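You operate a simulated robot arm through the tools that you are given. There is no shell and no other tool. Be economical: measure what you need, move in short steps, check, and stop when the job is done.

You run a simulated two-armed robot. Do the job below in one go: nothing can be reset, and whatever is moved stays where it is left.

TASK
On the steel bench top, fold the grey cloth in half.

Only the result counts: the job must be done as asked and must still hold three seconds after the hand-in. Knocking over, shifting, dropping, spilling or breaking anything else fails it. Flat cloth is picked up by pressing the open fingertips on it (5 to 10 N) and closing them slowly along it; thin cloth reads only 2 to 8 mm in the jaws.

THE ROBOT
Two 7-joint arms with two-finger parallel grippers on one trunk, on a base that drives. Base frame: it is fixed to the floor where the robot stands at the start and does not move with it; the origin is under the middle of the robot, x ahead of it, y to its left, z up. Units: m, rad, N and s.
The left shoulder is at the start at [0.07, 0.134, 1.101], the right one opposite. With the tool pointing down near the work surface each hand reaches from about 0.2 to 0.66 m from the robot's upright axis, wherever it stands, measured 20 degrees to its own side. Places, roughly: grey cloth [-1, -3, 1]; steel bench top [-0.9, -4, 0.9]. Payload 1.57 kg a hand.
Tool frame (each hand has its own): the origin (TCP) lies between the finger pads and is the grasp point; the fingertips stand 0.03 m ahead of it; z points along the fingers, y is the line along which they close. The gripper opens to 0.08 m. The fingers are 0.017 m wide and 0.012 m thick; the gripper's body (0.04 by 0.082 m) begins 0.08 m behind the TCP.
Orientation is told as [roll, pitch, yaw] about the base's x, y, z axes, in that order, counted from this pose: with the fingers straight down and closing along the base's y, the tool's x points along the base's -x, its y along +y and its z along -z.

THE INTERFACE
- The arms move only by the tool play_rows. It takes "left_rows", "right_rows" or both (then of equal length, played together; a hand with none holds still); each is one flat list of numbers, 7 for each row, row after row: the shift along the tool's x, y, z in m, then the turn, a rotation vector about the tool's x, y, z in rad, then the closure, from 0 (fully open) to 1 (shut). In form: [x, y, z, wx, wy, wz, jaw, x, y, z, wx, wy, wz, jaw, ...]. A call has 1 to 10 rows; each row shifts and turns the commanded pose from where the row before left it, along the tool's axes as they then stand. Rows are played at 5 a second. More than 0.05 m and 0.15 rad between two rows, or a gripper value outside its range, and nothing of the call is played. Where a pose cannot be reached the arm comes as near as it can. A force on the tool above 40 N (or 10 N above the force at the start of the call, whichever is more), or a blocked arm, ends the call early, and 0.2 s more pass. The fingers move at their own pace (about 0.153 m/s each) and stop on an object; they squeeze with about 34 N. The grip force told is the motor's: it shows also when the fingers shut on nothing. Time passes only in rows, and 0.2 s behind the last, so rows that do not move let the fingers close. The reply holds the time, the measured pose of the TCP, the force on the tool along the base axes, the opening and the grip force, in the units named above and with some noise, with the torque about the TCP (base axes, N m) and any sound that the robot's microphone picked up, and new pictures: "show" is both (left out), scene, wrist or none (wrist: the cameras of the hands that moved).
- Cameras (640 x 400 px; columns grow to the right, rows downward): "scene" is now at [0.1349, -0.0012, 1.3208]; the picture's right is [0.00, -1.00, 0.00], its down [-0.65, -0.00, -0.76] and it looks along [0.76, 0.00, -0.65] (base axes); focal length 254 px, centre (320, 200). "left" rides on the left gripper at [0.072, 0.007, -0.122] in its tool frame; the picture's right is [-0.09, 1.00, 0.00], its down [-0.84, -0.08, -0.54] and it looks along [-0.54, -0.05, 0.84] (tool axes); focal length 238 px, centre (320, 200). "right" rides on the right gripper at [0.072, -0.007, -0.122] in its tool frame; the picture's right is [0.09, 1.00, 0.00], its down [-0.84, 0.08, -0.54] and it looks along [-0.54, 0.05, 0.84] (tool axes); focal length 238 px, centre (320, 200). There is no depth. A picture from a camera that has moved, and an enlarged one, comes with that camera's place and axes in the base frame and with its lens.
- raise_lower(by): slides the trunk up (or, below 0, down) by that many m; the arms and the scene camera ride with it, the base frame stays. It gives what a move gives, with no picture.
- drive_base(legs): drives the robot by 1 to 6 legs, each [ahead, left, turn to the left] in m, m and rad, along the robot's own axes; the way and the turn of a leg run together, so that a leg with both is an arc; at most 1.5 m and 3.142 rad a leg. The arms and the cameras ride along, it lands a little off, and it stops where it bumps. It gives what a move gives, and a new picture of the scene camera.
- aim_head(pan, tilt): turns the head with the scene camera to pan (to the left, within 1.501 rad either way) and tilt (down, from -0.506 to 1.204), counted from straight ahead of the robot. It gives what a move gives, and a new picture of the scene camera.
- inspect(camera, box): a new picture of the part [left, top, right, bottom] of that camera's present view, enlarged. No time passes.
- close_job(): hands the job in; it is judged then, once.

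Go step by step. Nothing tells you exact positions but the pictures and the camera data: compare them with the known pose of the tool, close in by small moves and look again before you grip or let go. The budget is 135 turns and 274 pictures, counting those below and the enlarged ones. Unless the task says otherwise, let go and move clear before handing in.

The tools are called after "Emit:" as a command line: name --argument value ..., lists and objects as JSON in quotes. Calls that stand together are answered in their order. play_rows: Moves the arms, as the interface text tells. Its arguments: {"type":"object","properties":{"left_rows":{"type":"array"},"right_rows":{"type":"array"},"show":{"type":"string","enum":["both","scene","wrist","none"]}},"required":[]} The other tools are called the same way: raise_lower (by) slides the trunk up or down; drive_base (legs) drives the base; aim_head (pan, tilt) turns the head that bears the scene camera; inspect (camera, box) takes an enlarged picture of a part of a camera's view; close_job () hands the job in.

At the start:

```text
time: 0.0
left_position: [0.5247, 0.1765, 1.0574]
left_tcp_rot: [-0.001, -0.001, 0.0]
left_contact_force: [0.6, -0.1, -0.2]
left_ft_torque: [0.02, 0.02, 0.0]
left_opening: 0.0801
left_grip_force: 0.1
right_position: [0.4115, -0.1802, 1.1088]
right_tcp_rot: [0.0, -0.001, -0.002]
right_contact_force: [0.7, 0.5, 0.6]
right_ft_torque: [0.02, 0.05, -0.03]
right_opening: 0.08
right_grip_force: 0.1
trunk travel left (down, up): [-0.675, 0.265]
robot x, y, heading: [-0.0016, -0.0013, 0.004]
head pan, tilt: [0.003, 0.714]
```

scene: 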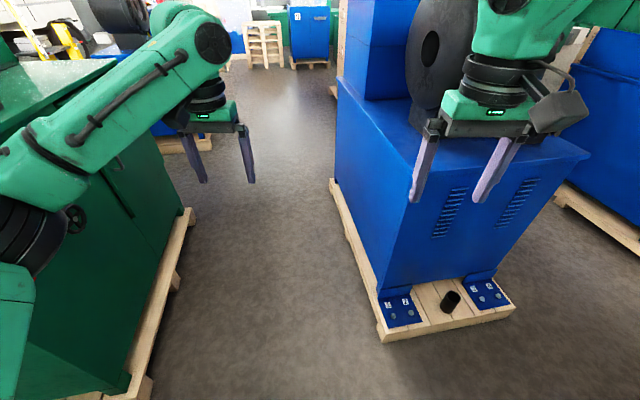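
right: 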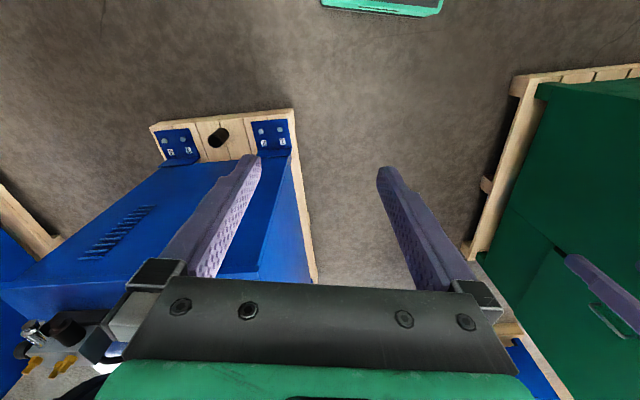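
left: 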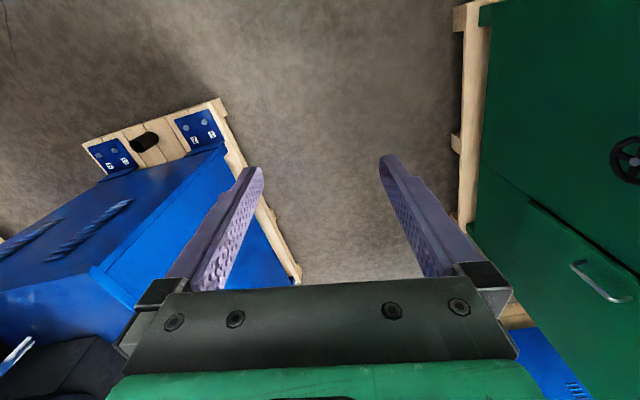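

The scene shows machines ahead; the cloth should be behind and to the right at about (-1,-3). I look to the right first.

Emit:
aim_head --pan -1.5 --tilt 0.3

```text
time: 1.6
left_position: [0.5245, 0.1776, 1.058]
left_tcp_rot: [-0.001, -0.001, 0.001]
left_contact_force: [-0.4, -0.5, 1.0]
left_ft_torque: [-0.03, 0.03, 0.02]
left_opening: 0.0799
left_grip_force: 0.1
right_position: [0.4121, -0.1786, 1.1099]
right_tcp_rot: [0.002, -0.003, -0.002]
right_contact_force: [-0.3, 1.3, 0.5]
right_ft_torque: [-0.02, -0.03, -0.01]
right_opening: 0.0799
right_grip_force: 0.0
trunk travel left (down, up): [-0.675, 0.265]
robot x, y, heading: [0.001, -0.0002, 0.001]
head pan, tilt: [-1.499, 0.3]
camera scene: at [0.0572, -0.0946, 1.3581], right [-1.0, -0.07, 0.0], down [-0.02, 0.3, -0.96], along [0.07, -0.95, -0.3], focal length 254 px, centre (320, 200)
```

scene: 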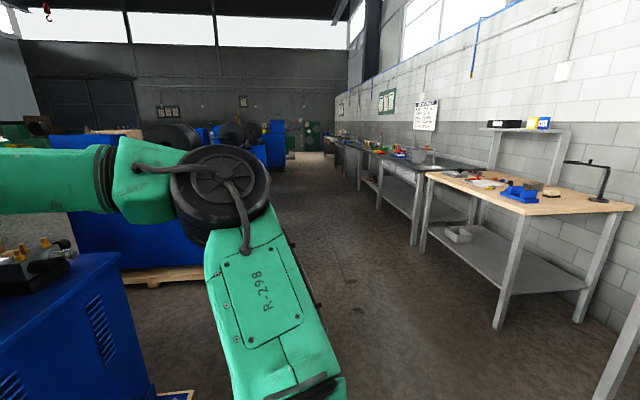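

The benches line the wall at about x = -0.75, and the steel bench is beyond the wooden one. I back away from the blue machine and turn right.

Emit:
drive_base --legs '[[-0.25, 0, 0], [0, 0, -1.571]]'

Emit:
aim_head --pan 0.0 --tilt 0.3

```text
time: 7.3
left_position: [-0.0723, -0.5243, 1.0571]
left_tcp_rot: [0.001, -0.001, -1.566]
left_contact_force: [-0.8, 0.0, 0.0]
left_ft_torque: [0.0, -0.02, 0.0]
left_opening: 0.0799
left_grip_force: 0.0
right_position: [-0.4296, -0.4136, 1.1078]
right_tcp_rot: [-0.001, -0.001, -1.569]
right_contact_force: [0.6, 0.5, -0.5]
right_ft_torque: [-0.02, -0.02, 0.02]
right_opening: 0.0799
right_grip_force: 0.0
trunk travel left (down, up): [-0.675, 0.265]
robot x, y, heading: [-0.2511, -0.0006, -1.569]
head pan, tilt: [-1.499, 0.3]
camera scene: at [-0.3437, -0.0593, 1.3581], right [-0.07, 1.0, 0.0], down [0.29, 0.02, -0.96], along [-0.95, -0.07, -0.3], focal length 254 px, centre (320, 200)
```

scene: 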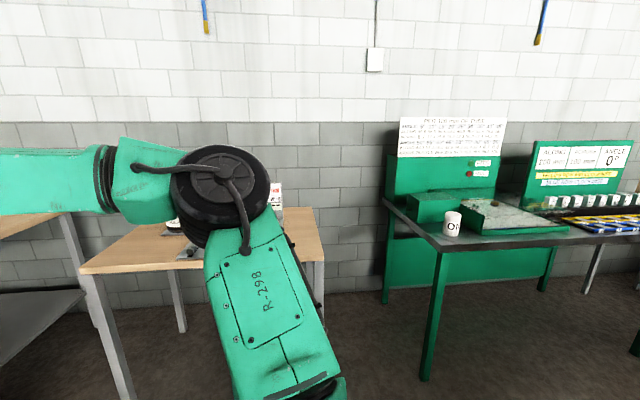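

```text
time: 8.9
left_position: [-0.0715, -0.5242, 1.0573]
left_tcp_rot: [0.0, 0.0, -1.568]
left_contact_force: [-0.5, 0.2, -0.1]
left_ft_torque: [-0.01, 0.0, 0.04]
left_opening: 0.0799
left_grip_force: 0.0
right_position: [-0.4289, -0.4128, 1.1085]
right_tcp_rot: [-0.001, -0.001, -1.57]
right_contact_force: [0.2, 0.1, 0.1]
right_ft_torque: [0.02, -0.03, -0.02]
right_opening: 0.0801
right_grip_force: 0.1
trunk travel left (down, up): [-0.675, 0.265]
robot x, y, heading: [-0.2525, -0.0009, -1.562]
head pan, tilt: [0.0, 0.3]
camera scene: at [-0.2504, -0.1457, 1.3581], right [-1.0, 0.0, 0.0], down [0.0, 0.3, -0.96], along [0.0, -0.96, -0.3], focal length 254 px, centre (320, 200)
```

scene: 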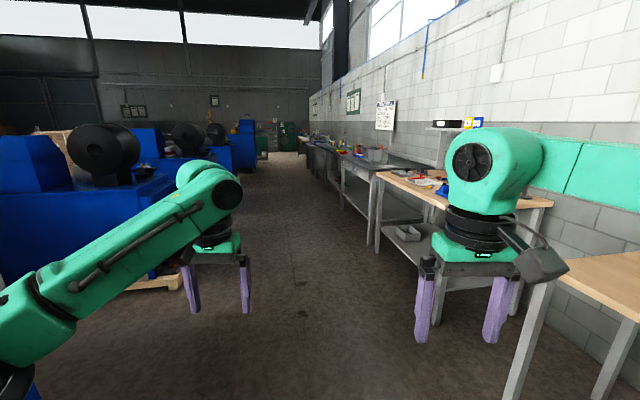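

The way ahead is clear, with the steel bench's front edge at about x = -0.79 starting near y = -2.6. I shift away from the benches and drive ahead.

Emit:
drive_base --legs '[[0, 0.28, 0], [1.4, 0, 0]]'

Emit:
aim_head --pan -0.6 --tilt 0.35

```text
time: 17.4
left_position: [0.2042, -1.9359, 1.0573]
left_tcp_rot: [0.001, 0.0, -1.575]
left_contact_force: [-0.6, 0.3, 0.4]
left_ft_torque: [0.0, 0.03, -0.02]
left_opening: 0.0799
left_grip_force: 0.1
right_position: [-0.1516, -1.82, 1.1085]
right_tcp_rot: [0.0, -0.003, -1.577]
right_contact_force: [0.7, 0.1, 0.7]
right_ft_torque: [0.0, -0.01, -0.01]
right_opening: 0.0801
right_grip_force: 0.0
trunk travel left (down, up): [-0.675, 0.265]
robot x, y, heading: [0.0281, -1.4068, -1.576]
head pan, tilt: [0.0, 0.3]
camera scene: at [0.0286, -1.554, 1.3581], right [-1.0, 0.01, 0.0], down [0.0, 0.3, -0.96], along [0.0, -0.96, -0.3], focal length 254 px, centre (320, 200)
```

scene: 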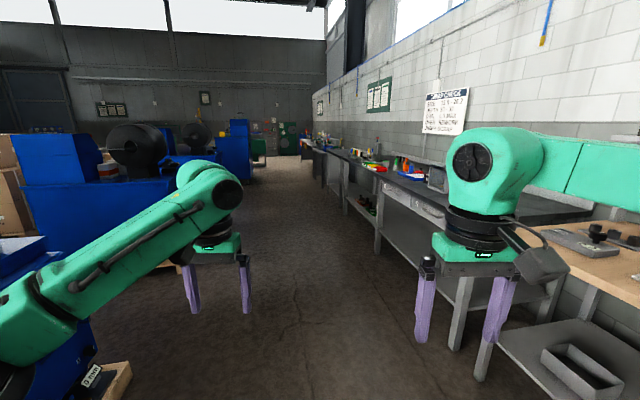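

```text
time: 18.4
left_position: [0.2041, -1.9342, 1.0571]
left_tcp_rot: [0.001, 0.001, -1.575]
left_contact_force: [0.1, -0.4, 0.5]
left_ft_torque: [0.03, 0.01, -0.02]
left_opening: 0.08
left_grip_force: 0.1
right_position: [-0.1522, -1.8214, 1.1089]
right_tcp_rot: [0.0, -0.003, -1.575]
right_contact_force: [0.2, -0.9, -0.5]
right_ft_torque: [0.01, -0.04, 0.03]
right_opening: 0.0799
right_grip_force: 0.0
trunk travel left (down, up): [-0.675, 0.265]
robot x, y, heading: [0.0279, -1.4107, -1.579]
head pan, tilt: [-0.6, 0.351]
camera scene: at [-0.0238, -1.5374, 1.3534], right [-0.82, 0.57, 0.0], down [0.2, 0.28, -0.94], along [-0.53, -0.77, -0.34], focal length 254 px, centre (320, 200)
```

scene: 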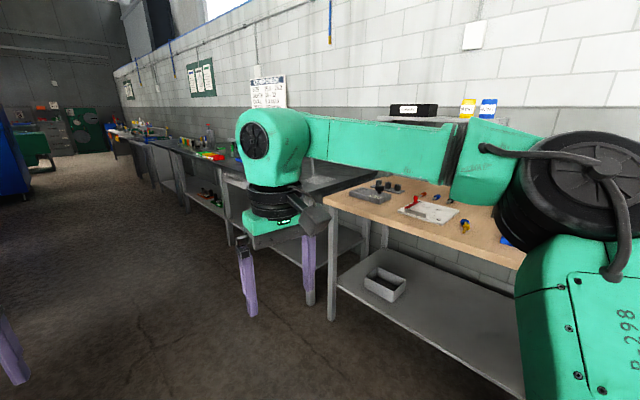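

The steel bench starts just past the wooden one. I drive on until I am beside the cloth and look right.

Emit:
drive_base --legs '[[1.45, 0, 0], [0, 0, -1.566]]'

Emit:
aim_head --pan 0.0 --tilt 0.5

```text
time: 29.5
left_position: [-0.526, -3.0319, 1.0564]
left_tcp_rot: [-0.001, 0.0, 3.115]
left_contact_force: [0.5, 0.1, 0.8]
left_ft_torque: [0.0, -0.01, 0.04]
left_opening: 0.0798
left_grip_force: 0.1
right_position: [-0.4037, -2.678, 1.1087]
right_tcp_rot: [0.001, -0.002, 3.113]
right_contact_force: [-0.1, -0.5, -0.1]
right_ft_torque: [0.02, 0.04, -0.05]
right_opening: 0.08
right_grip_force: 0.0
trunk travel left (down, up): [-0.675, 0.265]
robot x, y, heading: [0.0068, -2.8675, 3.121]
head pan, tilt: [-0.6, 0.351]
camera scene: at [-0.1214, -2.8144, 1.3534], right [0.59, 0.81, 0.0], down [0.28, -0.2, -0.94], along [-0.76, 0.55, -0.34], focal length 254 px, centre (320, 200)
```

scene: 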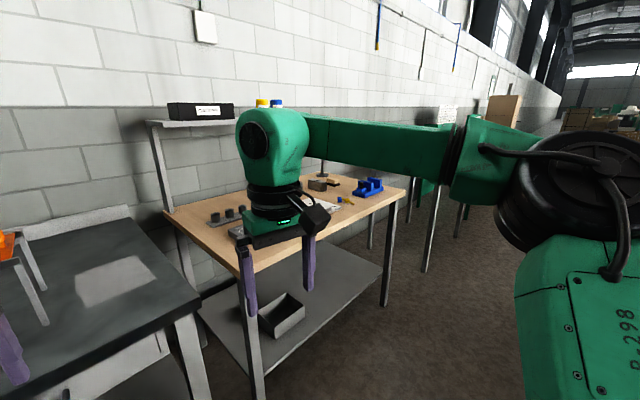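

```text
time: 30.5
left_position: [-0.524, -3.0324, 1.0572]
left_tcp_rot: [-0.001, 0.0, 3.115]
left_contact_force: [0.3, -0.4, 0.5]
left_ft_torque: [-0.01, 0.01, 0.02]
left_opening: 0.0798
left_grip_force: 0.0
right_position: [-0.4031, -2.6787, 1.109]
right_tcp_rot: [0.0, -0.002, 3.113]
right_contact_force: [0.2, 0.5, -1.5]
right_ft_torque: [-0.04, 0.01, -0.01]
right_opening: 0.08
right_grip_force: 0.0
trunk travel left (down, up): [-0.675, 0.265]
robot x, y, heading: [0.005, -2.8682, 3.112]
head pan, tilt: [0.0, 0.499]
camera scene: at [-0.1369, -2.8665, 1.3397], right [0.03, 1.0, 0.0], down [0.48, -0.01, -0.88], along [-0.88, 0.02, -0.48], focal length 254 px, centre (320, 200)
```

scene: 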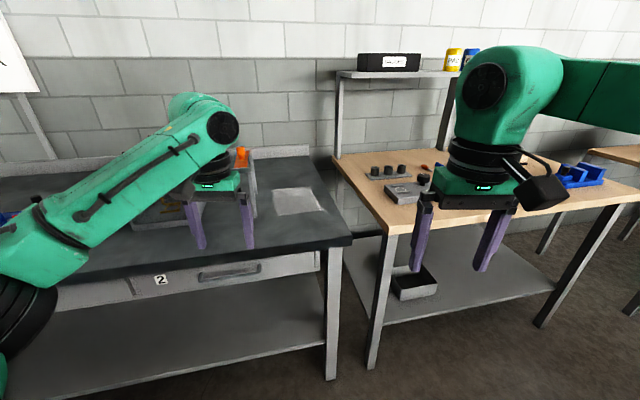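

A light grey cloth lies near the right end of the steel bench, around pixel (298,200). I enlarge it.

Emit:
inspect --camera "scene" --box '[120, 120, 380, 282]'

Emit:
aim_head --pan 0.9 --tilt 0.5

```text
2.46 times, centred on (250, 201) of scene
camera zoom: at [-0.1369, -2.8665, 1.3397], right [0.03, 1.0, 0.0], down [0.48, -0.01, -0.88], along [-0.88, 0.02, -0.48], focal length 626 px, centre (492, 198)
```

zoom: 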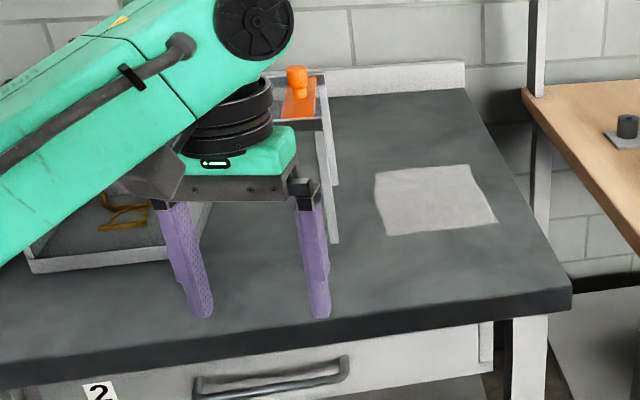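

```text
time: 31.7
left_position: [-0.5253, -3.0309, 1.0588]
left_tcp_rot: [0.0, -0.002, 3.115]
left_contact_force: [-0.7, 0.3, -0.1]
left_ft_torque: [0.01, 0.0, 0.0]
left_opening: 0.0801
left_grip_force: 0.0
right_position: [-0.4039, -2.6777, 1.1084]
right_tcp_rot: [0.0, -0.002, 3.114]
right_contact_force: [0.4, 0.0, 0.1]
right_ft_torque: [-0.04, -0.02, -0.03]
right_opening: 0.0799
right_grip_force: 0.0
trunk travel left (down, up): [-0.675, 0.265]
robot x, y, heading: [0.003, -2.8694, 3.12]
head pan, tilt: [0.901, 0.499]
camera scene: at [-0.1045, -2.9387, 1.3397], right [-0.77, 0.64, 0.0], down [0.31, 0.37, -0.88], along [-0.56, -0.67, -0.48], focal length 254 px, centre (320, 200)
```

scene: 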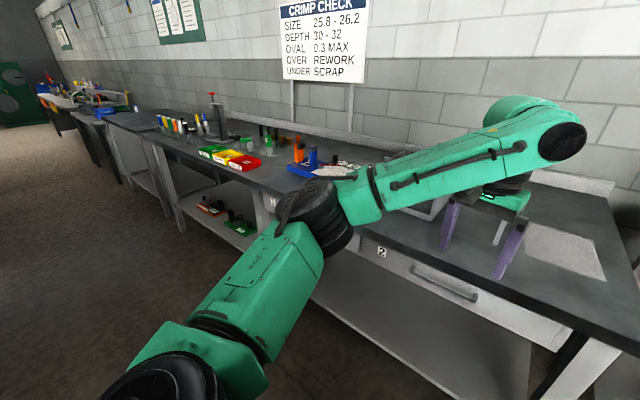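

The cloth is about 0.20 deep by 0.15 wide, centred near (-0.955,-2.935), with a tray just to its left. I lift both hands, bring the left one off the tray's side, and look down to check the base clearance.

Emit:
play_rows --left_rows '[0, -0.03, -0.04, 0, 0, 0, 0, 0, -0.03, -0.04, 0, 0, 0, 0, 0, 0, -0.04, 0, 0, 0, 0]' --right_rows '[0, 0, -0.03, 0, 0, 0, 0, 0, 0, -0.03, 0, 0, 0, 0, 0, 0, -0.01, 0, 0, 0, 0]' --show "none"

Emit:
aim_head --pan 0.0 --tilt 1.1

```text
time: 32.5
left_position: [-0.5199, -2.9689, 1.1757]
left_tcp_rot: [0.003, -0.002, 3.115]
left_contact_force: [0.0, 0.5, 0.0]
left_ft_torque: [0.01, 0.03, -0.01]
left_opening: 0.0803
left_grip_force: 0.0
right_position: [-0.4018, -2.6778, 1.1791]
right_tcp_rot: [-0.001, -0.002, 3.114]
right_contact_force: [-0.7, 0.5, 0.1]
right_ft_torque: [-0.03, 0.01, -0.01]
right_opening: 0.0801
right_grip_force: 0.0
trunk travel left (down, up): [-0.675, 0.265]
robot x, y, heading: [0.0038, -2.8703, 3.115]
head pan, tilt: [0.901, 0.499]
```

```text
time: 33.7
left_position: [-0.5221, -2.9705, 1.1739]
left_tcp_rot: [0.0, -0.001, 3.116]
left_contact_force: [-0.6, -0.2, 0.1]
left_ft_torque: [-0.01, 0.0, 0.01]
left_opening: 0.0801
left_grip_force: 0.1
right_position: [-0.402, -2.6793, 1.1783]
right_tcp_rot: [0.0, -0.002, 3.115]
right_contact_force: [-0.6, 0.7, -0.2]
right_ft_torque: [0.01, 0.0, 0.01]
right_opening: 0.08
right_grip_force: 0.1
trunk travel left (down, up): [-0.675, 0.265]
robot x, y, heading: [0.0032, -2.8654, 3.116]
head pan, tilt: [0.0, 1.1]
camera scene: at [-0.1091, -2.8673, 1.292], right [0.03, 1.0, 0.0], down [0.89, -0.02, -0.45], along [-0.45, 0.01, -0.89], focal length 254 px, centre (320, 200)
```

scene: 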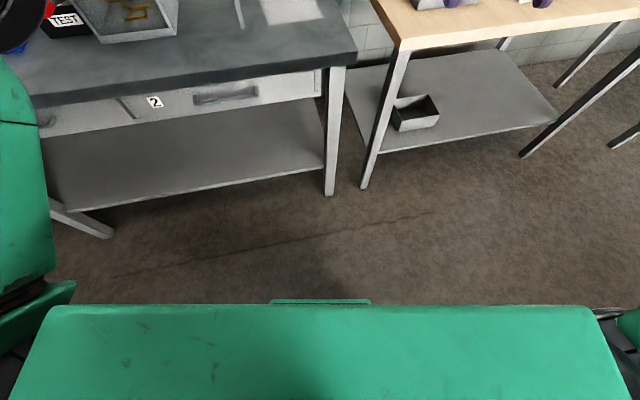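

The bench is turned about 0.2 rad against my frame and the base has room ahead. I align with the cloth and move in to about x = -0.39.

Emit:
drive_base --legs '[[0, 0, 0.21], [0, -0.12, 0], [0.37, 0, 0]]'

```text
time: 37.7
left_position: [-0.8776, -3.0262, 1.1741]
left_tcp_rot: [-0.002, 0.001, -2.959]
left_contact_force: [1.2, 0.1, 0.1]
left_ft_torque: [-0.03, 0.01, 0.01]
left_opening: 0.0801
left_grip_force: 0.0
right_position: [-0.8206, -2.7157, 1.179]
right_tcp_rot: [-0.001, -0.003, -2.961]
right_contact_force: [0.5, 0.3, -0.1]
right_ft_torque: [-0.02, 0.01, 0.0]
right_opening: 0.0799
right_grip_force: 0.0
trunk travel left (down, up): [-0.675, 0.265]
robot x, y, heading: [-0.3787, -2.8194, -2.956]
head pan, tilt: [0.0, 1.1]
camera scene: at [-0.4949, -2.8403, 1.2921], right [-0.18, 0.98, 0.0], down [0.88, 0.16, -0.45], along [-0.45, -0.08, -0.89], focal length 254 px, centre (320, 200)
```

scene: 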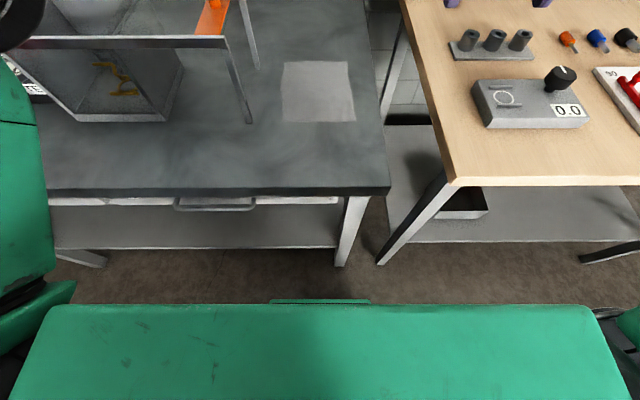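

I am square to the bench now; the cloth spans 0.50–0.69 m ahead and -0.08 to +0.07 m laterally. I creep 0.06 m closer so the far edge is within reach.

Emit:
drive_base --legs '[[0.06, 0, 0]]'

Emit:
inspect --camera "scene" --box '[200, 30, 440, 180]'

```text
time: 38.7
left_position: [-0.932, -3.0363, 1.1767]
left_tcp_rot: [0.001, -0.006, -2.96]
left_contact_force: [-0.4, -0.2, 0.3]
left_ft_torque: [-0.05, 0.03, -0.02]
left_opening: 0.08
left_grip_force: 0.0
right_position: [-0.8752, -2.7261, 1.1811]
right_tcp_rot: [0.001, -0.007, -2.962]
right_contact_force: [1.2, -0.7, 0.3]
right_ft_torque: [0.04, 0.04, 0.01]
right_opening: 0.0801
right_grip_force: 0.1
trunk travel left (down, up): [-0.675, 0.265]
robot x, y, heading: [-0.4428, -2.8344, -2.958]
head pan, tilt: [0.0, 1.1]
camera scene: at [-0.5497, -2.8503, 1.2925], right [-0.18, 0.98, 0.0], down [0.88, 0.16, -0.46], along [-0.45, -0.08, -0.89], focal length 254 px, centre (320, 200)
```

scene: 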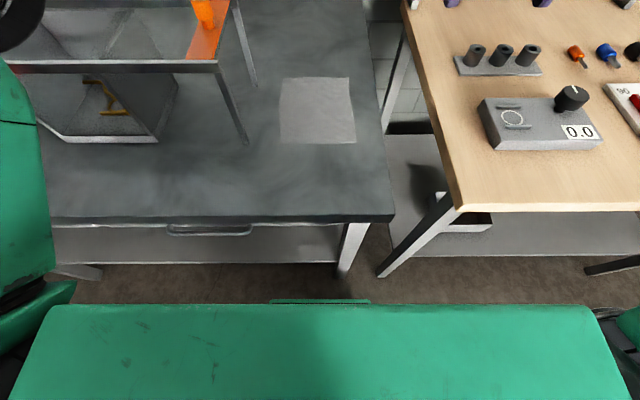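

```text
2.67 times, centred on (320, 105) of scene
camera zoom: at [-0.5497, -2.8503, 1.2925], right [-0.18, 0.98, 0.0], down [0.88, 0.16, -0.46], along [-0.45, -0.08, -0.89], focal length 678 px, centre (320, 453)
```

zoom: 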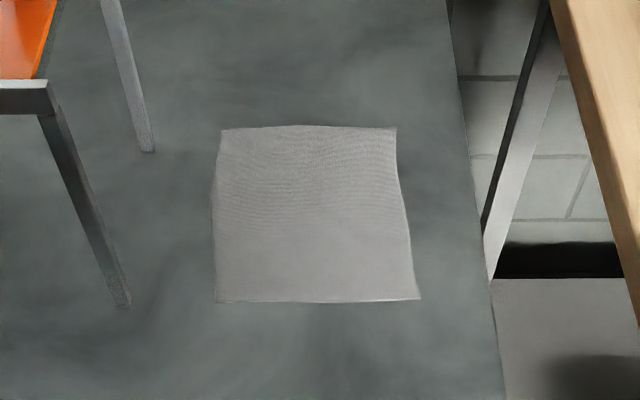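

The rack's leg stands 0.06 m left of the cloth, top at about z = 1.05. I bring both hands, fingers narrowed to 0.03 m, above the two near corners.

Emit:
play_rows --left_rows '[0.018, -0.0148, 0.02, 0, 0, 0, 0.625, 0.018, -0.0148, 0.02, 0, 0, 0, 0.625, 0.018, -0.0148, 0.02, 0, 0, 0, 0.625, 0.018, -0.0148, 0.02, 0, 0, 0, 0.625, 0, 0, 0, 0, 0, 0, 0.625]' --right_rows '[-0.01, 0.032, 0.02, 0, 0, 0, 0.625, -0.01, 0.032, 0.02, 0, 0, 0, 0.625, -0.01, 0.032, 0.02, 0, 0, 0, 0.625, -0.01, 0.032, 0.02, 0, 0, 0, 0.625, 0, 0, 0, 0, 0, 0, 0.625]'

```text
time: 39.9
left_position: [-0.8768, -2.9637, 1.095]
left_tcp_rot: [0.0, -0.001, -2.961]
left_contact_force: [-0.3, 0.4, -0.1]
left_ft_torque: [0.03, -0.02, 0.02]
left_opening: 0.0299
left_grip_force: 0.1
right_position: [-0.8833, -2.8021, 1.1188]
right_tcp_rot: [0.001, -0.003, -2.962]
right_contact_force: [0.5, -0.1, 0.2]
right_ft_torque: [0.02, -0.02, -0.03]
right_opening: 0.0299
right_grip_force: 0.1
right hand out of reach, approached as far as the arm can: row 3, 4
trunk travel left (down, up): [-0.675, 0.265]
robot x, y, heading: [-0.4386, -2.8287, -2.963]
head pan, tilt: [0.0, 1.1]
camera scene: at [-0.5553, -2.8512, 1.2919], right [-0.18, 0.98, 0.0], down [0.88, 0.16, -0.45], along [-0.45, -0.08, -0.89], focal length 254 px, centre (320, 200)
camera right: at [-0.8129, -2.7831, 1.2401], right [0.27, -0.96, 0.0], down [-0.81, -0.23, 0.54], along [-0.52, -0.15, -0.84], focal length 238 px, centre (320, 200)
camera left: at [-0.8046, -2.9579, 1.2189], right [0.09, -1.0, 0.0], down [-0.84, -0.08, 0.54], along [-0.54, -0.05, -0.84], focal length 238 px, centre (320, 200)
```

scene: 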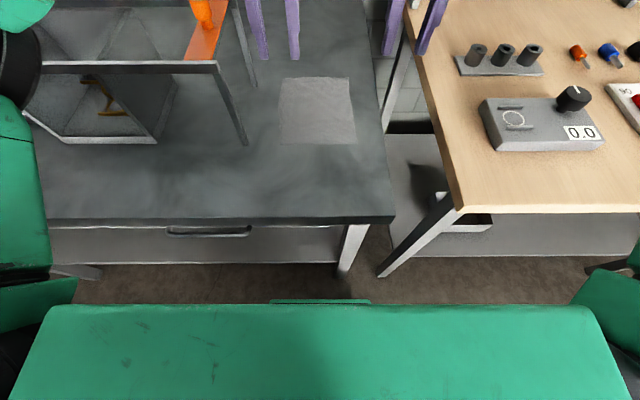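
right: 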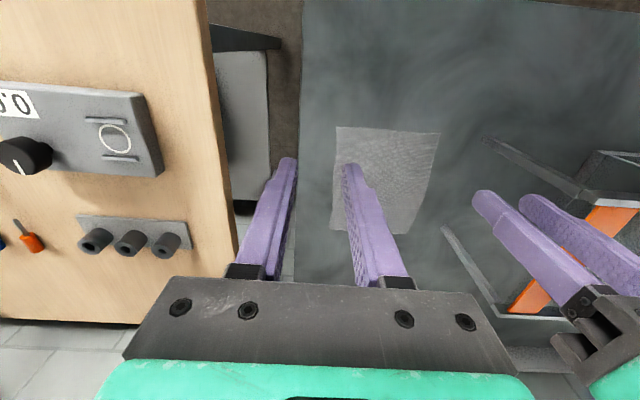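
left: 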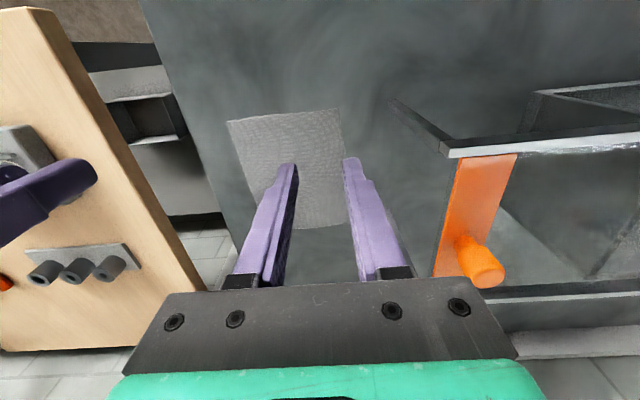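

The left hand got to its place, but the right arm stopped short of the middle. I raise the trunk for a better arm posture and try again.

Emit:
raise_lower --by 0.12

Emit:
play_rows --left_rows '[0, 0, 0.02, 0, 0, 0, 0.625, 0, 0, 0.02, 0, 0, 0, 0.625, 0, 0, 0.02, 0, 0, 0, 0.625, 0, 0, 0.02, 0, 0, 0, 0.625]' --right_rows '[0, 0.0, 0.03, 0, 0, 0, 0.625, 0, 0.0, 0.03, 0, 0, 0, 0.625, 0, 0.01, 0.01, 0, 0, 0, 0.625, 0, 0.01, 0.01, 0, 0, 0, 0.625]' --show "scene"

```text
time: 41.4
left_position: [-0.8771, -2.9638, 1.2162]
left_tcp_rot: [-0.001, 0.0, -2.96]
left_contact_force: [-0.1, 0.1, -1.3]
left_ft_torque: [-0.01, -0.01, 0.01]
left_opening: 0.0301
left_grip_force: 0.1
right_position: [-0.8817, -2.8033, 1.2371]
right_tcp_rot: [0.0, -0.002, -2.963]
right_contact_force: [1.1, 0.8, 0.9]
right_ft_torque: [0.05, -0.03, 0.02]
right_opening: 0.0301
right_grip_force: 0.0
trunk travel left (down, up): [-0.795, 0.145]
robot x, y, heading: [-0.4416, -2.8275, -2.957]
head pan, tilt: [0.0, 1.1]
```

```text
time: 42.4
left_position: [-0.8771, -2.9645, 1.1372]
left_tcp_rot: [-0.001, 0.002, -2.96]
left_contact_force: [0.2, 0.1, 0.0]
left_ft_torque: [-0.01, 0.01, 0.01]
left_opening: 0.0299
left_grip_force: 0.1
right_position: [-0.8793, -2.8226, 1.1566]
right_tcp_rot: [0.0, 0.0, -2.964]
right_contact_force: [-0.1, 0.1, 0.0]
right_ft_torque: [-0.02, -0.04, 0.01]
right_opening: 0.03
right_grip_force: 0.1
trunk travel left (down, up): [-0.795, 0.145]
robot x, y, heading: [-0.443, -2.8277, -2.964]
head pan, tilt: [0.0, 1.1]
camera scene: at [-0.5555, -2.8519, 1.4119], right [-0.18, 0.98, 0.0], down [0.88, 0.16, -0.45], along [-0.45, -0.08, -0.89], focal length 254 px, centre (320, 200)
```

scene: 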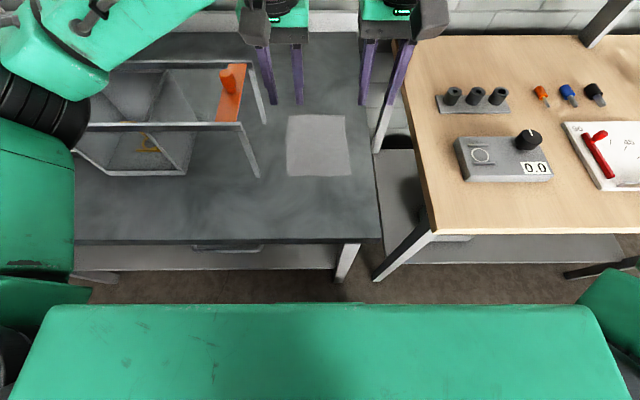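

The right arm reaches inward now, and the parallax puts the bench top at z ≈ 0.894. I move the right hand to its place and bring both down to hover.

Emit:
play_rows --left_rows '[0, 0, 0.036, 0, 0, 0, 0.625, 0, 0, 0.036, 0, 0, 0, 0.625, 0, 0, 0.036, 0, 0, 0, 0.625, 0, 0, 0.036, 0, 0, 0, 0.625, 0, 0, 0.033, 0, 0, 0, 0.625, 0, 0, 0, 0, 0, 0, 0.625]' --right_rows '[-0.006, 0.004, 0.042, 0, 0, 0, 0.625, -0.006, 0.009, 0.04, 0, 0, 0, 0.625, -0.006, 0.009, 0.04, 0, 0, 0, 0.625, -0.006, 0.009, 0.04, 0, 0, 0, 0.625, 0, 0.009, 0.035, 0, 0, 0, 0.625, 0, 0, 0, 0, 0, 0, 0.625]'

```text
time: 43.8
left_position: [-0.8774, -2.9662, 0.9597]
left_tcp_rot: [-0.001, -0.003, -2.961]
left_contact_force: [1.3, 0.0, -0.1]
left_ft_torque: [0.0, 0.0, 0.03]
left_opening: 0.0299
left_grip_force: 0.1
right_position: [-0.8734, -2.8145, 0.9762]
right_tcp_rot: [0.003, -0.003, -2.963]
right_contact_force: [-0.3, 0.3, 0.3]
right_ft_torque: [0.0, 0.0, -0.01]
right_opening: 0.03
right_grip_force: 0.1
right hand out of reach, approached as far as the arm can: row 3, 4, 5
trunk travel left (down, up): [-0.795, 0.145]
robot x, y, heading: [-0.4419, -2.8272, -2.965]
head pan, tilt: [0.0, 1.1]
camera scene: at [-0.5537, -2.851, 1.412], right [-0.18, 0.98, 0.0], down [0.88, 0.16, -0.45], along [-0.45, -0.08, -0.89], focal length 254 px, centre (320, 200)
camera right: at [-0.8033, -2.7946, 1.0988], right [0.27, -0.96, 0.0], down [-0.81, -0.22, 0.55], along [-0.52, -0.15, -0.84], focal length 238 px, centre (320, 200)
camera left: at [-0.805, -2.9585, 1.0826], right [0.09, -1.0, 0.0], down [-0.84, -0.07, 0.54], along [-0.54, -0.05, -0.84], focal length 238 px, centre (320, 200)
```

scene: 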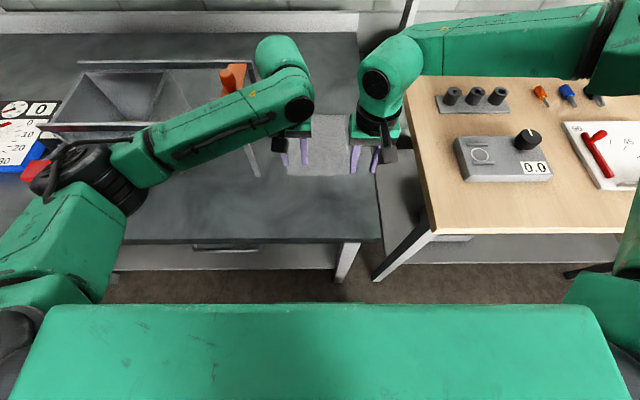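
right: 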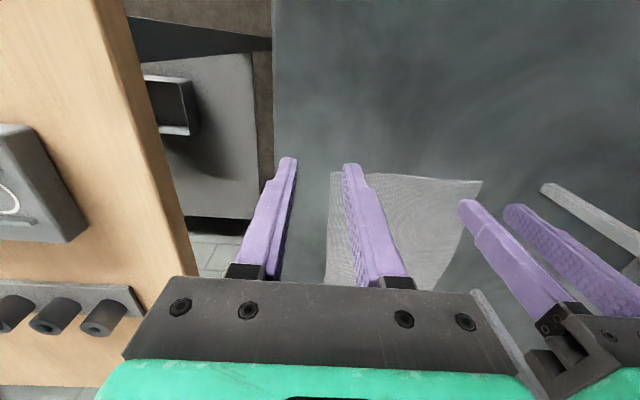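
left: 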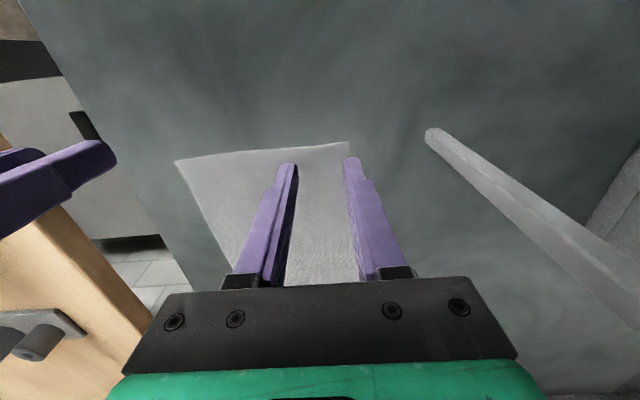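

The right arm's elbow posture stops it at about 0.09 m lateral, so I'd shift the robot left if the left hand can reach the mid-line. I lift both hands and test that.

Emit:
play_rows --left_rows '[0, 0, -0.04, 0, 0, 0, 0.625, 0, 0, -0.02, 0, 0, 0, 0.625, 0, -0.02, 0, 0, 0, 0, 0.625, 0, -0.02, 0, 0, 0, 0, 0.625, 0, -0.02, 0, 0, 0, 0, 0.625, 0, 0, 0.03, 0, 0, 0, 0.625, 0, 0, 0.02, 0, 0, 0, 0.625, 0, 0, 0, 0, 0, 0, 0.625]' --right_rows '[0, -0.03, -0.04, 0, 0, 0, 0.625, 0, -0.03, -0.04, 0, 0, 0, 0.625, 0, -0.02, 0, 0, 0, 0, 0.625, 0, -0.02, 0, 0, 0, 0, 0.625, 0, 0, 0, 0, 0, 0, 0.625, 0, 0, 0, 0, 0, 0, 0.625, 0, 0, 0, 0, 0, 0, 0.625, 0, 0, 0, 0, 0, 0, 0.625]' --show "scene"

```text
time: 45.6
left_position: [-0.8862, -2.9066, 0.9688]
left_tcp_rot: [-0.001, 0.001, -2.961]
left_contact_force: [-1.7, -0.5, -0.2]
left_ft_torque: [-0.02, 0.0, 0.01]
left_opening: 0.0301
left_grip_force: 0.1
right_position: [-0.8919, -2.7165, 1.0575]
right_tcp_rot: [0.002, -0.002, -2.963]
right_contact_force: [-0.8, -0.6, -0.5]
right_ft_torque: [0.0, -0.02, -0.02]
right_opening: 0.0302
right_grip_force: 0.0
trunk travel left (down, up): [-0.795, 0.145]
robot x, y, heading: [-0.4447, -2.8336, -2.96]
head pan, tilt: [0.0, 1.1]
camera scene: at [-0.5542, -2.8509, 1.412], right [-0.18, 0.98, 0.0], down [0.88, 0.16, -0.45], along [-0.45, -0.08, -0.89], focal length 254 px, centre (320, 200)
```

scene: 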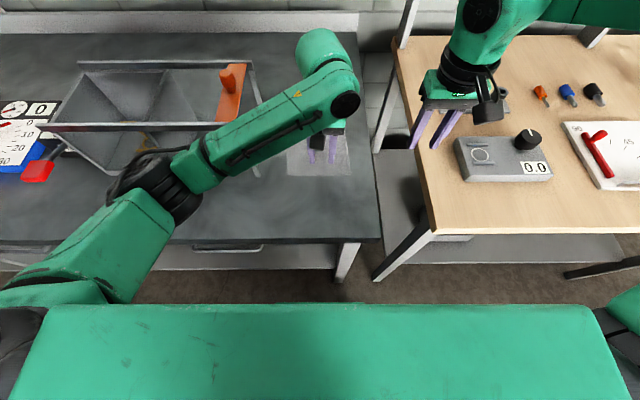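

The left hand reaches the mid-line easily. I shift the base 0.06 m to the left, so the right hand gets the room.

Emit:
drive_base --legs '[[0, 0.06, 0]]'

Emit:
inspect --camera "scene" --box '[240, 60, 480, 210]'

```text
time: 46.5
left_position: [-0.8767, -2.9604, 0.9696]
left_tcp_rot: [0.003, -0.001, -2.963]
left_contact_force: [0.7, 0.6, -0.4]
left_ft_torque: [-0.04, 0.02, -0.01]
left_opening: 0.03
left_grip_force: 0.0
right_position: [-0.8838, -2.7695, 1.0564]
right_tcp_rot: [0.004, -0.002, -2.963]
right_contact_force: [-0.3, 0.6, -0.2]
right_ft_torque: [-0.02, 0.01, -0.01]
right_opening: 0.03
right_grip_force: 0.1
trunk travel left (down, up): [-0.795, 0.145]
robot x, y, heading: [-0.4308, -2.8876, -2.96]
head pan, tilt: [0.0, 1.1]
camera scene: at [-0.545, -2.9037, 1.4119], right [-0.18, 0.98, 0.0], down [0.88, 0.16, -0.45], along [-0.45, -0.08, -0.89], focal length 254 px, centre (320, 200)
```

scene: 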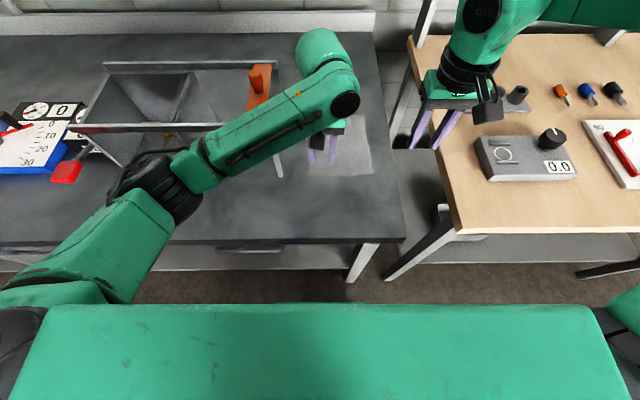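

```text
2.67 times, centred on (360, 135) of scene
camera zoom: at [-0.545, -2.9037, 1.4119], right [-0.18, 0.98, 0.0], down [0.88, 0.16, -0.45], along [-0.45, -0.08, -0.89], focal length 678 px, centre (213, 373)
```

zoom: 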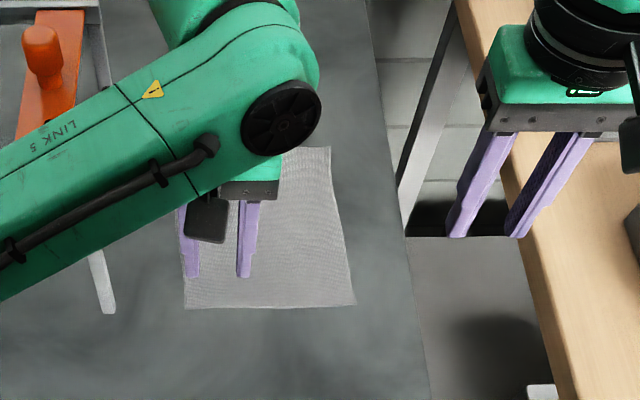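

The base is in place: the near corners are at about (-0.866,-2.988) and (-0.894,-2.837). I bring the right hand in beside the left one and hover.

Emit:
play_rows --left_rows '[-0.0065, 0, 0, 0, 0, 0, 0.625, 0, 0, 0, 0, 0, 0, 0.625, 0, 0, 0, 0, 0, 0, 0.625, 0, 0, -0.005, 0, 0, 0, 0.625, 0, 0, 0, 0, 0, 0, 0.625]' --right_rows '[-0.0085, 0.0235, 0.024, 0, 0, 0, 0.625, -0.0085, 0.0235, 0.024, 0, 0, 0, 0.625, -0.0085, 0.0235, 0.024, 0, 0, 0, 0.625, -0.0085, 0.0235, 0.024, 0, 0, 0, 0.625, 0, 0, 0, 0, 0, 0, 0.625]'

```text
time: 47.7
left_position: [-0.8816, -2.9656, 0.9746]
left_tcp_rot: [-0.001, -0.002, -2.962]
left_contact_force: [-0.4, 0.2, -0.3]
left_ft_torque: [-0.02, 0.0, -0.01]
left_opening: 0.0299
left_grip_force: 0.1
right_position: [-0.8897, -2.8574, 0.9698]
right_tcp_rot: [0.002, -0.004, -2.965]
right_contact_force: [-1.1, 0.7, -0.7]
right_ft_torque: [-0.02, 0.03, 0.0]
right_opening: 0.03
right_grip_force: 0.1
right hand out of reach, approached as far as the arm can: row 4
trunk travel left (down, up): [-0.795, 0.145]
robot x, y, heading: [-0.4319, -2.8913, -2.961]
head pan, tilt: [0.0, 1.1]
camera scene: at [-0.543, -2.9093, 1.4121], right [-0.18, 0.98, 0.0], down [0.88, 0.16, -0.45], along [-0.45, -0.08, -0.89], focal length 254 px, centre (320, 200)
camera right: at [-0.8193, -2.8376, 1.0927], right [0.27, -0.96, 0.0], down [-0.81, -0.22, 0.55], along [-0.53, -0.15, -0.84], focal length 238 px, centre (320, 200)
camera left: at [-0.8097, -2.959, 1.0973], right [0.09, -1.0, 0.0], down [-0.84, -0.07, 0.54], along [-0.54, -0.05, -0.84], focal length 238 px, centre (320, 200)
```

scene: 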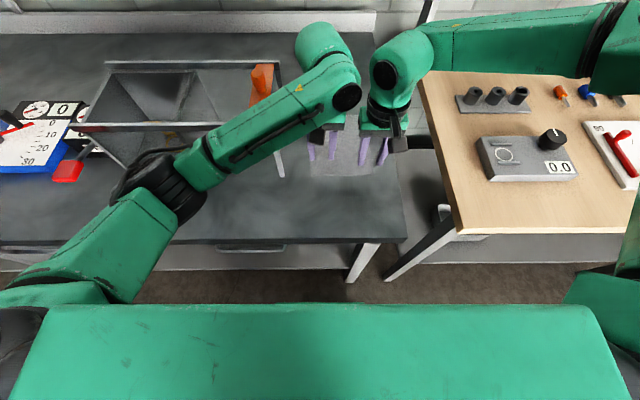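
right: 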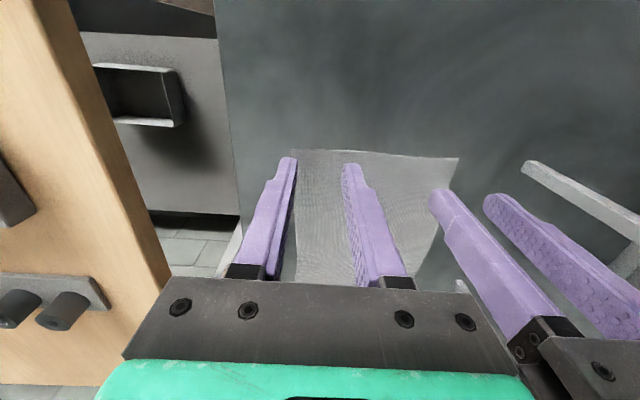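
left: 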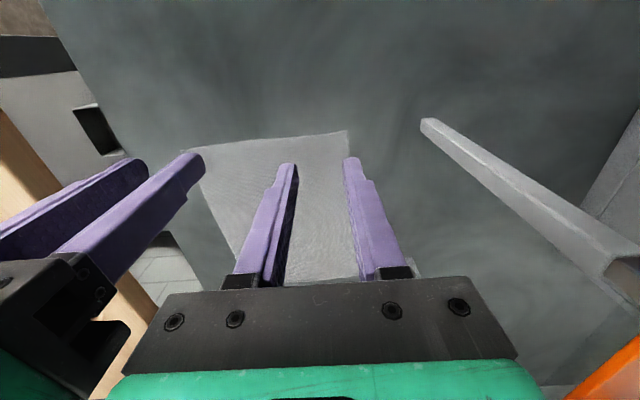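

The right arm is still at its inner limit, so I move both hands to the right and shift the base another 0.05 m to the left.

Emit:
play_rows --left_rows '[0, 0, 0, 0, 0, 0, 0.625, 0, -0.025, 0, 0, 0, 0, 0.625, 0, -0.025, 0, 0, 0, 0, 0.625, 0, 0, 0, 0, 0, 0, 0.625]' --right_rows '[0, -0.03, -0.02, 0, 0, 0, 0.625, 0, -0.04, -0.02, 0, 0, 0, 0.625, 0, -0.03, 0, 0, 0, 0, 0.625, 0, 0, 0, 0, 0, 0, 0.625]' --show "none"

Emit:
drive_base --legs '[[0, 0.05, 0]]'

Emit:
inspect --camera "scene" --box '[260, 60, 500, 210]'

```text
time: 48.7
left_position: [-0.8919, -2.9183, 0.9731]
left_tcp_rot: [-0.002, -0.001, -2.961]
left_contact_force: [-0.3, -0.2, -0.2]
left_ft_torque: [0.03, -0.01, -0.02]
left_opening: 0.03
left_grip_force: 0.1
right_position: [-0.9081, -2.7593, 1.0081]
right_tcp_rot: [0.0, -0.002, -2.965]
right_contact_force: [-0.1, 0.1, -0.7]
right_ft_torque: [0.06, -0.02, 0.02]
right_opening: 0.0301
right_grip_force: 0.1
trunk travel left (down, up): [-0.795, 0.145]
robot x, y, heading: [-0.4357, -2.8867, -2.966]
head pan, tilt: [0.0, 1.1]
```

```text
time: 49.7
left_position: [-0.8846, -2.9616, 0.9735]
left_tcp_rot: [0.004, -0.001, -2.964]
left_contact_force: [0.3, 0.8, -0.2]
left_ft_torque: [-0.05, 0.0, -0.01]
left_opening: 0.0299
left_grip_force: 0.1
right_position: [-0.9018, -2.8016, 1.0077]
right_tcp_rot: [0.005, -0.001, -2.966]
right_contact_force: [0.0, -0.6, 0.0]
right_ft_torque: [-0.06, -0.02, -0.03]
right_opening: 0.03
right_grip_force: 0.0
trunk travel left (down, up): [-0.795, 0.145]
robot x, y, heading: [-0.421, -2.94, -2.965]
head pan, tilt: [0.0, 1.1]
camera scene: at [-0.5364, -2.9522, 1.4119], right [-0.18, 0.98, -0.01], down [0.88, 0.15, -0.45], along [-0.45, -0.08, -0.89], focal length 254 px, centre (320, 200)
```

scene: 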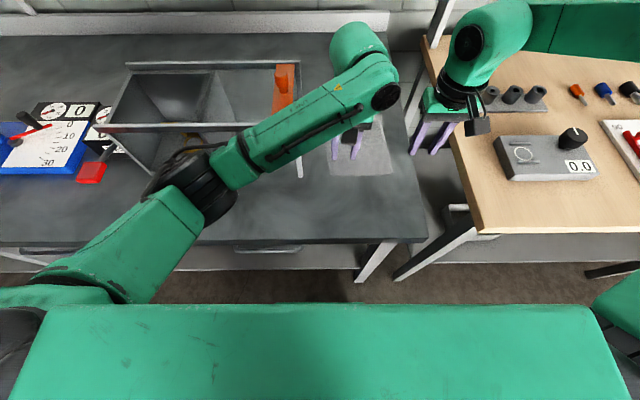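

```text
2.67 times, centred on (380, 135) of scene
camera zoom: at [-0.5364, -2.9522, 1.4119], right [-0.18, 0.98, -0.01], down [0.88, 0.15, -0.45], along [-0.45, -0.08, -0.89], focal length 678 px, centre (160, 373)
```

zoom: 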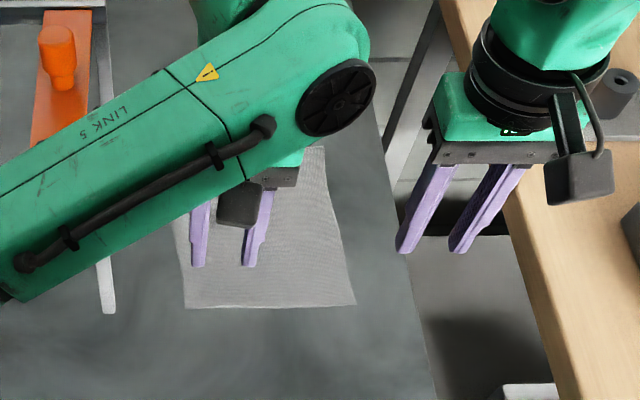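

The left hand is right over its grip spot; now the right hand moves 0.067 m inward and down to hover.

Emit:
play_rows --right_rows '[-0.0034, 0.0222, 0.012, 0, 0, 0, 0.625, -0.0034, 0.0222, 0.012, 0, 0, 0, 0.625, -0.0034, 0.0222, 0.014, 0, 0, 0, 0.625, 0, 0, 0, 0, 0, 0, 0.625]'

```text
time: 50.7
left_position: [-0.883, -2.9645, 0.9738]
left_tcp_rot: [0.0, 0.0, -2.965]
left_contact_force: [-0.3, 1.2, -0.1]
left_ft_torque: [0.02, 0.0, -0.01]
left_opening: 0.0301
left_grip_force: 0.1
right_position: [-0.8968, -2.8742, 0.97]
right_tcp_rot: [0.001, -0.001, -2.968]
right_contact_force: [-0.4, -0.3, -0.2]
right_ft_torque: [0.0, -0.03, -0.02]
right_opening: 0.0301
right_grip_force: 0.0
trunk travel left (down, up): [-0.795, 0.145]
robot x, y, heading: [-0.4232, -2.9398, -2.964]
head pan, tilt: [0.0, 1.1]
camera scene: at [-0.5349, -2.9577, 1.412], right [-0.18, 0.98, 0.0], down [0.88, 0.16, -0.45], along [-0.45, -0.08, -0.89], focal length 254 px, centre (320, 200)
camera right: at [-0.8271, -2.8539, 1.0924], right [0.26, -0.96, 0.0], down [-0.81, -0.22, 0.54], along [-0.52, -0.14, -0.84], focal length 238 px, centre (320, 200)
```

scene: 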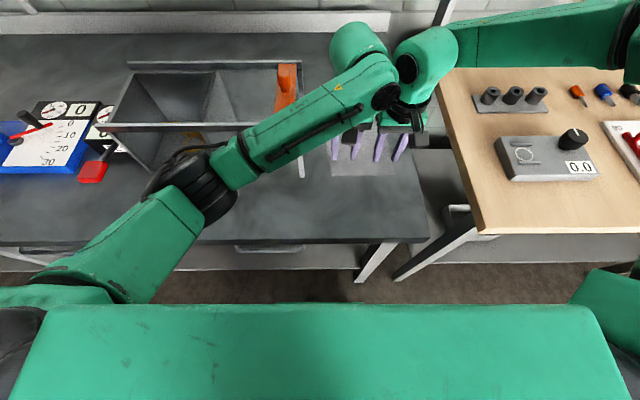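
right: 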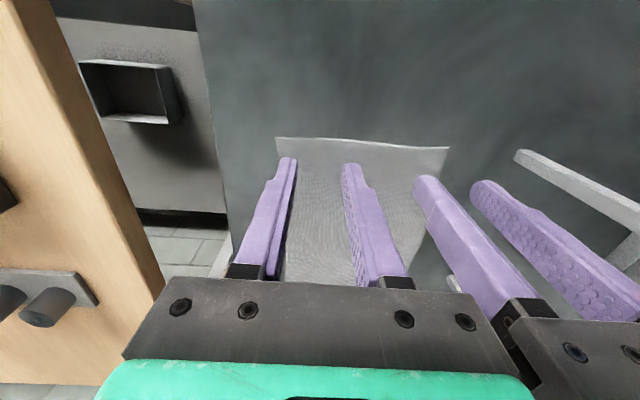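

Both hands hover over the near corners. I lower them close to the cloth.

Emit:
play_rows --left_rows '[0, 0, 0.012, 0, 0, 0, 0.625, 0, 0, 0.012, 0, 0, 0, 0.625, 0, 0, 0.012, 0, 0, 0, 0.625, 0, 0, 0.008, 0, 0, 0, 0.625]' --right_rows '[0, 0.0, 0.012, 0, 0, 0, 0.625, 0, 0, 0.012, 0, 0, 0, 0.625, 0, 0, 0.01, 0, 0, 0, 0.625, 0, 0, 0.006, 0, 0, 0, 0.625]'

```text
time: 51.7
left_position: [-0.8814, -2.9652, 0.9308]
left_tcp_rot: [-0.001, -0.001, -2.965]
left_contact_force: [0.1, 0.1, 0.6]
left_ft_torque: [0.0, -0.01, -0.05]
left_opening: 0.0299
left_grip_force: 0.1
right_position: [-0.8971, -2.8733, 0.9288]
right_tcp_rot: [0.002, -0.003, -2.965]
right_contact_force: [0.7, 0.2, -0.5]
right_ft_torque: [0.03, -0.06, 0.05]
right_opening: 0.0296
right_grip_force: 0.0
trunk travel left (down, up): [-0.795, 0.145]
robot x, y, heading: [-0.4235, -2.9382, -2.968]
head pan, tilt: [0.0, 1.1]
camera scene: at [-0.5351, -2.9589, 1.412], right [-0.18, 0.98, 0.0], down [0.88, 0.16, -0.45], along [-0.45, -0.08, -0.89], focal length 254 px, centre (320, 200)
camera right: at [-0.8267, -2.8527, 1.0525], right [0.27, -0.96, 0.0], down [-0.81, -0.22, 0.55], along [-0.53, -0.15, -0.84], focal length 238 px, centre (320, 200)
camera left: at [-0.8109, -2.9596, 1.0532], right [0.08, -1.0, 0.0], down [-0.84, -0.07, 0.54], along [-0.54, -0.05, -0.84], focal length 238 px, centre (320, 200)
```

scene: 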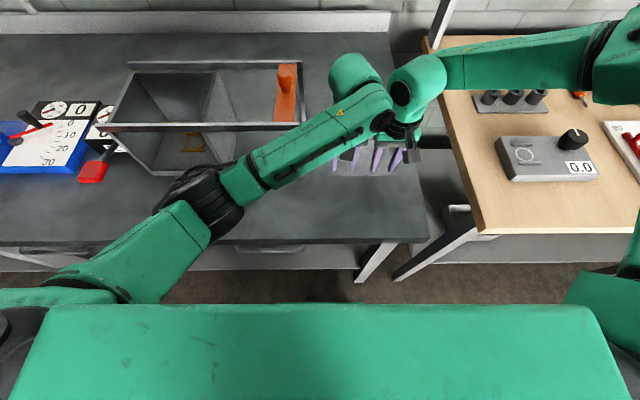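
right: 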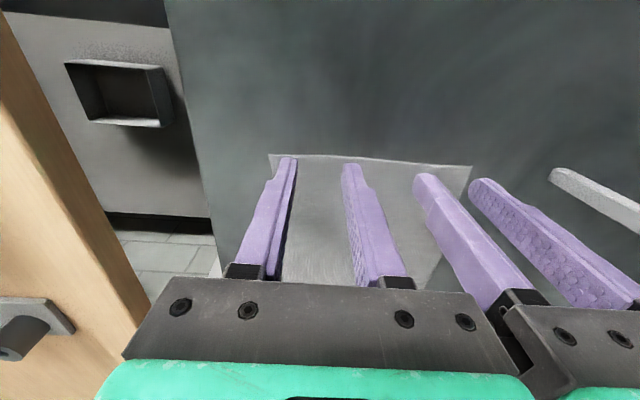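
left: 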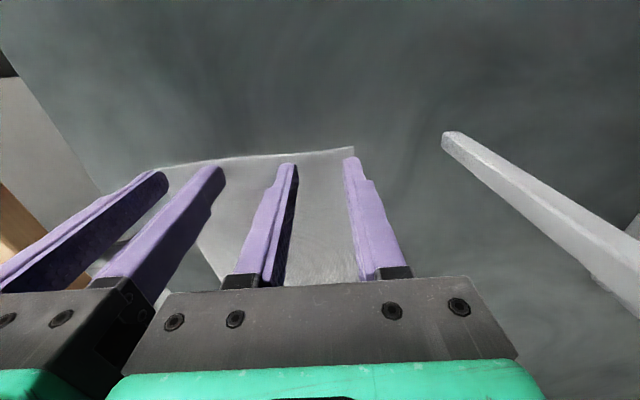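

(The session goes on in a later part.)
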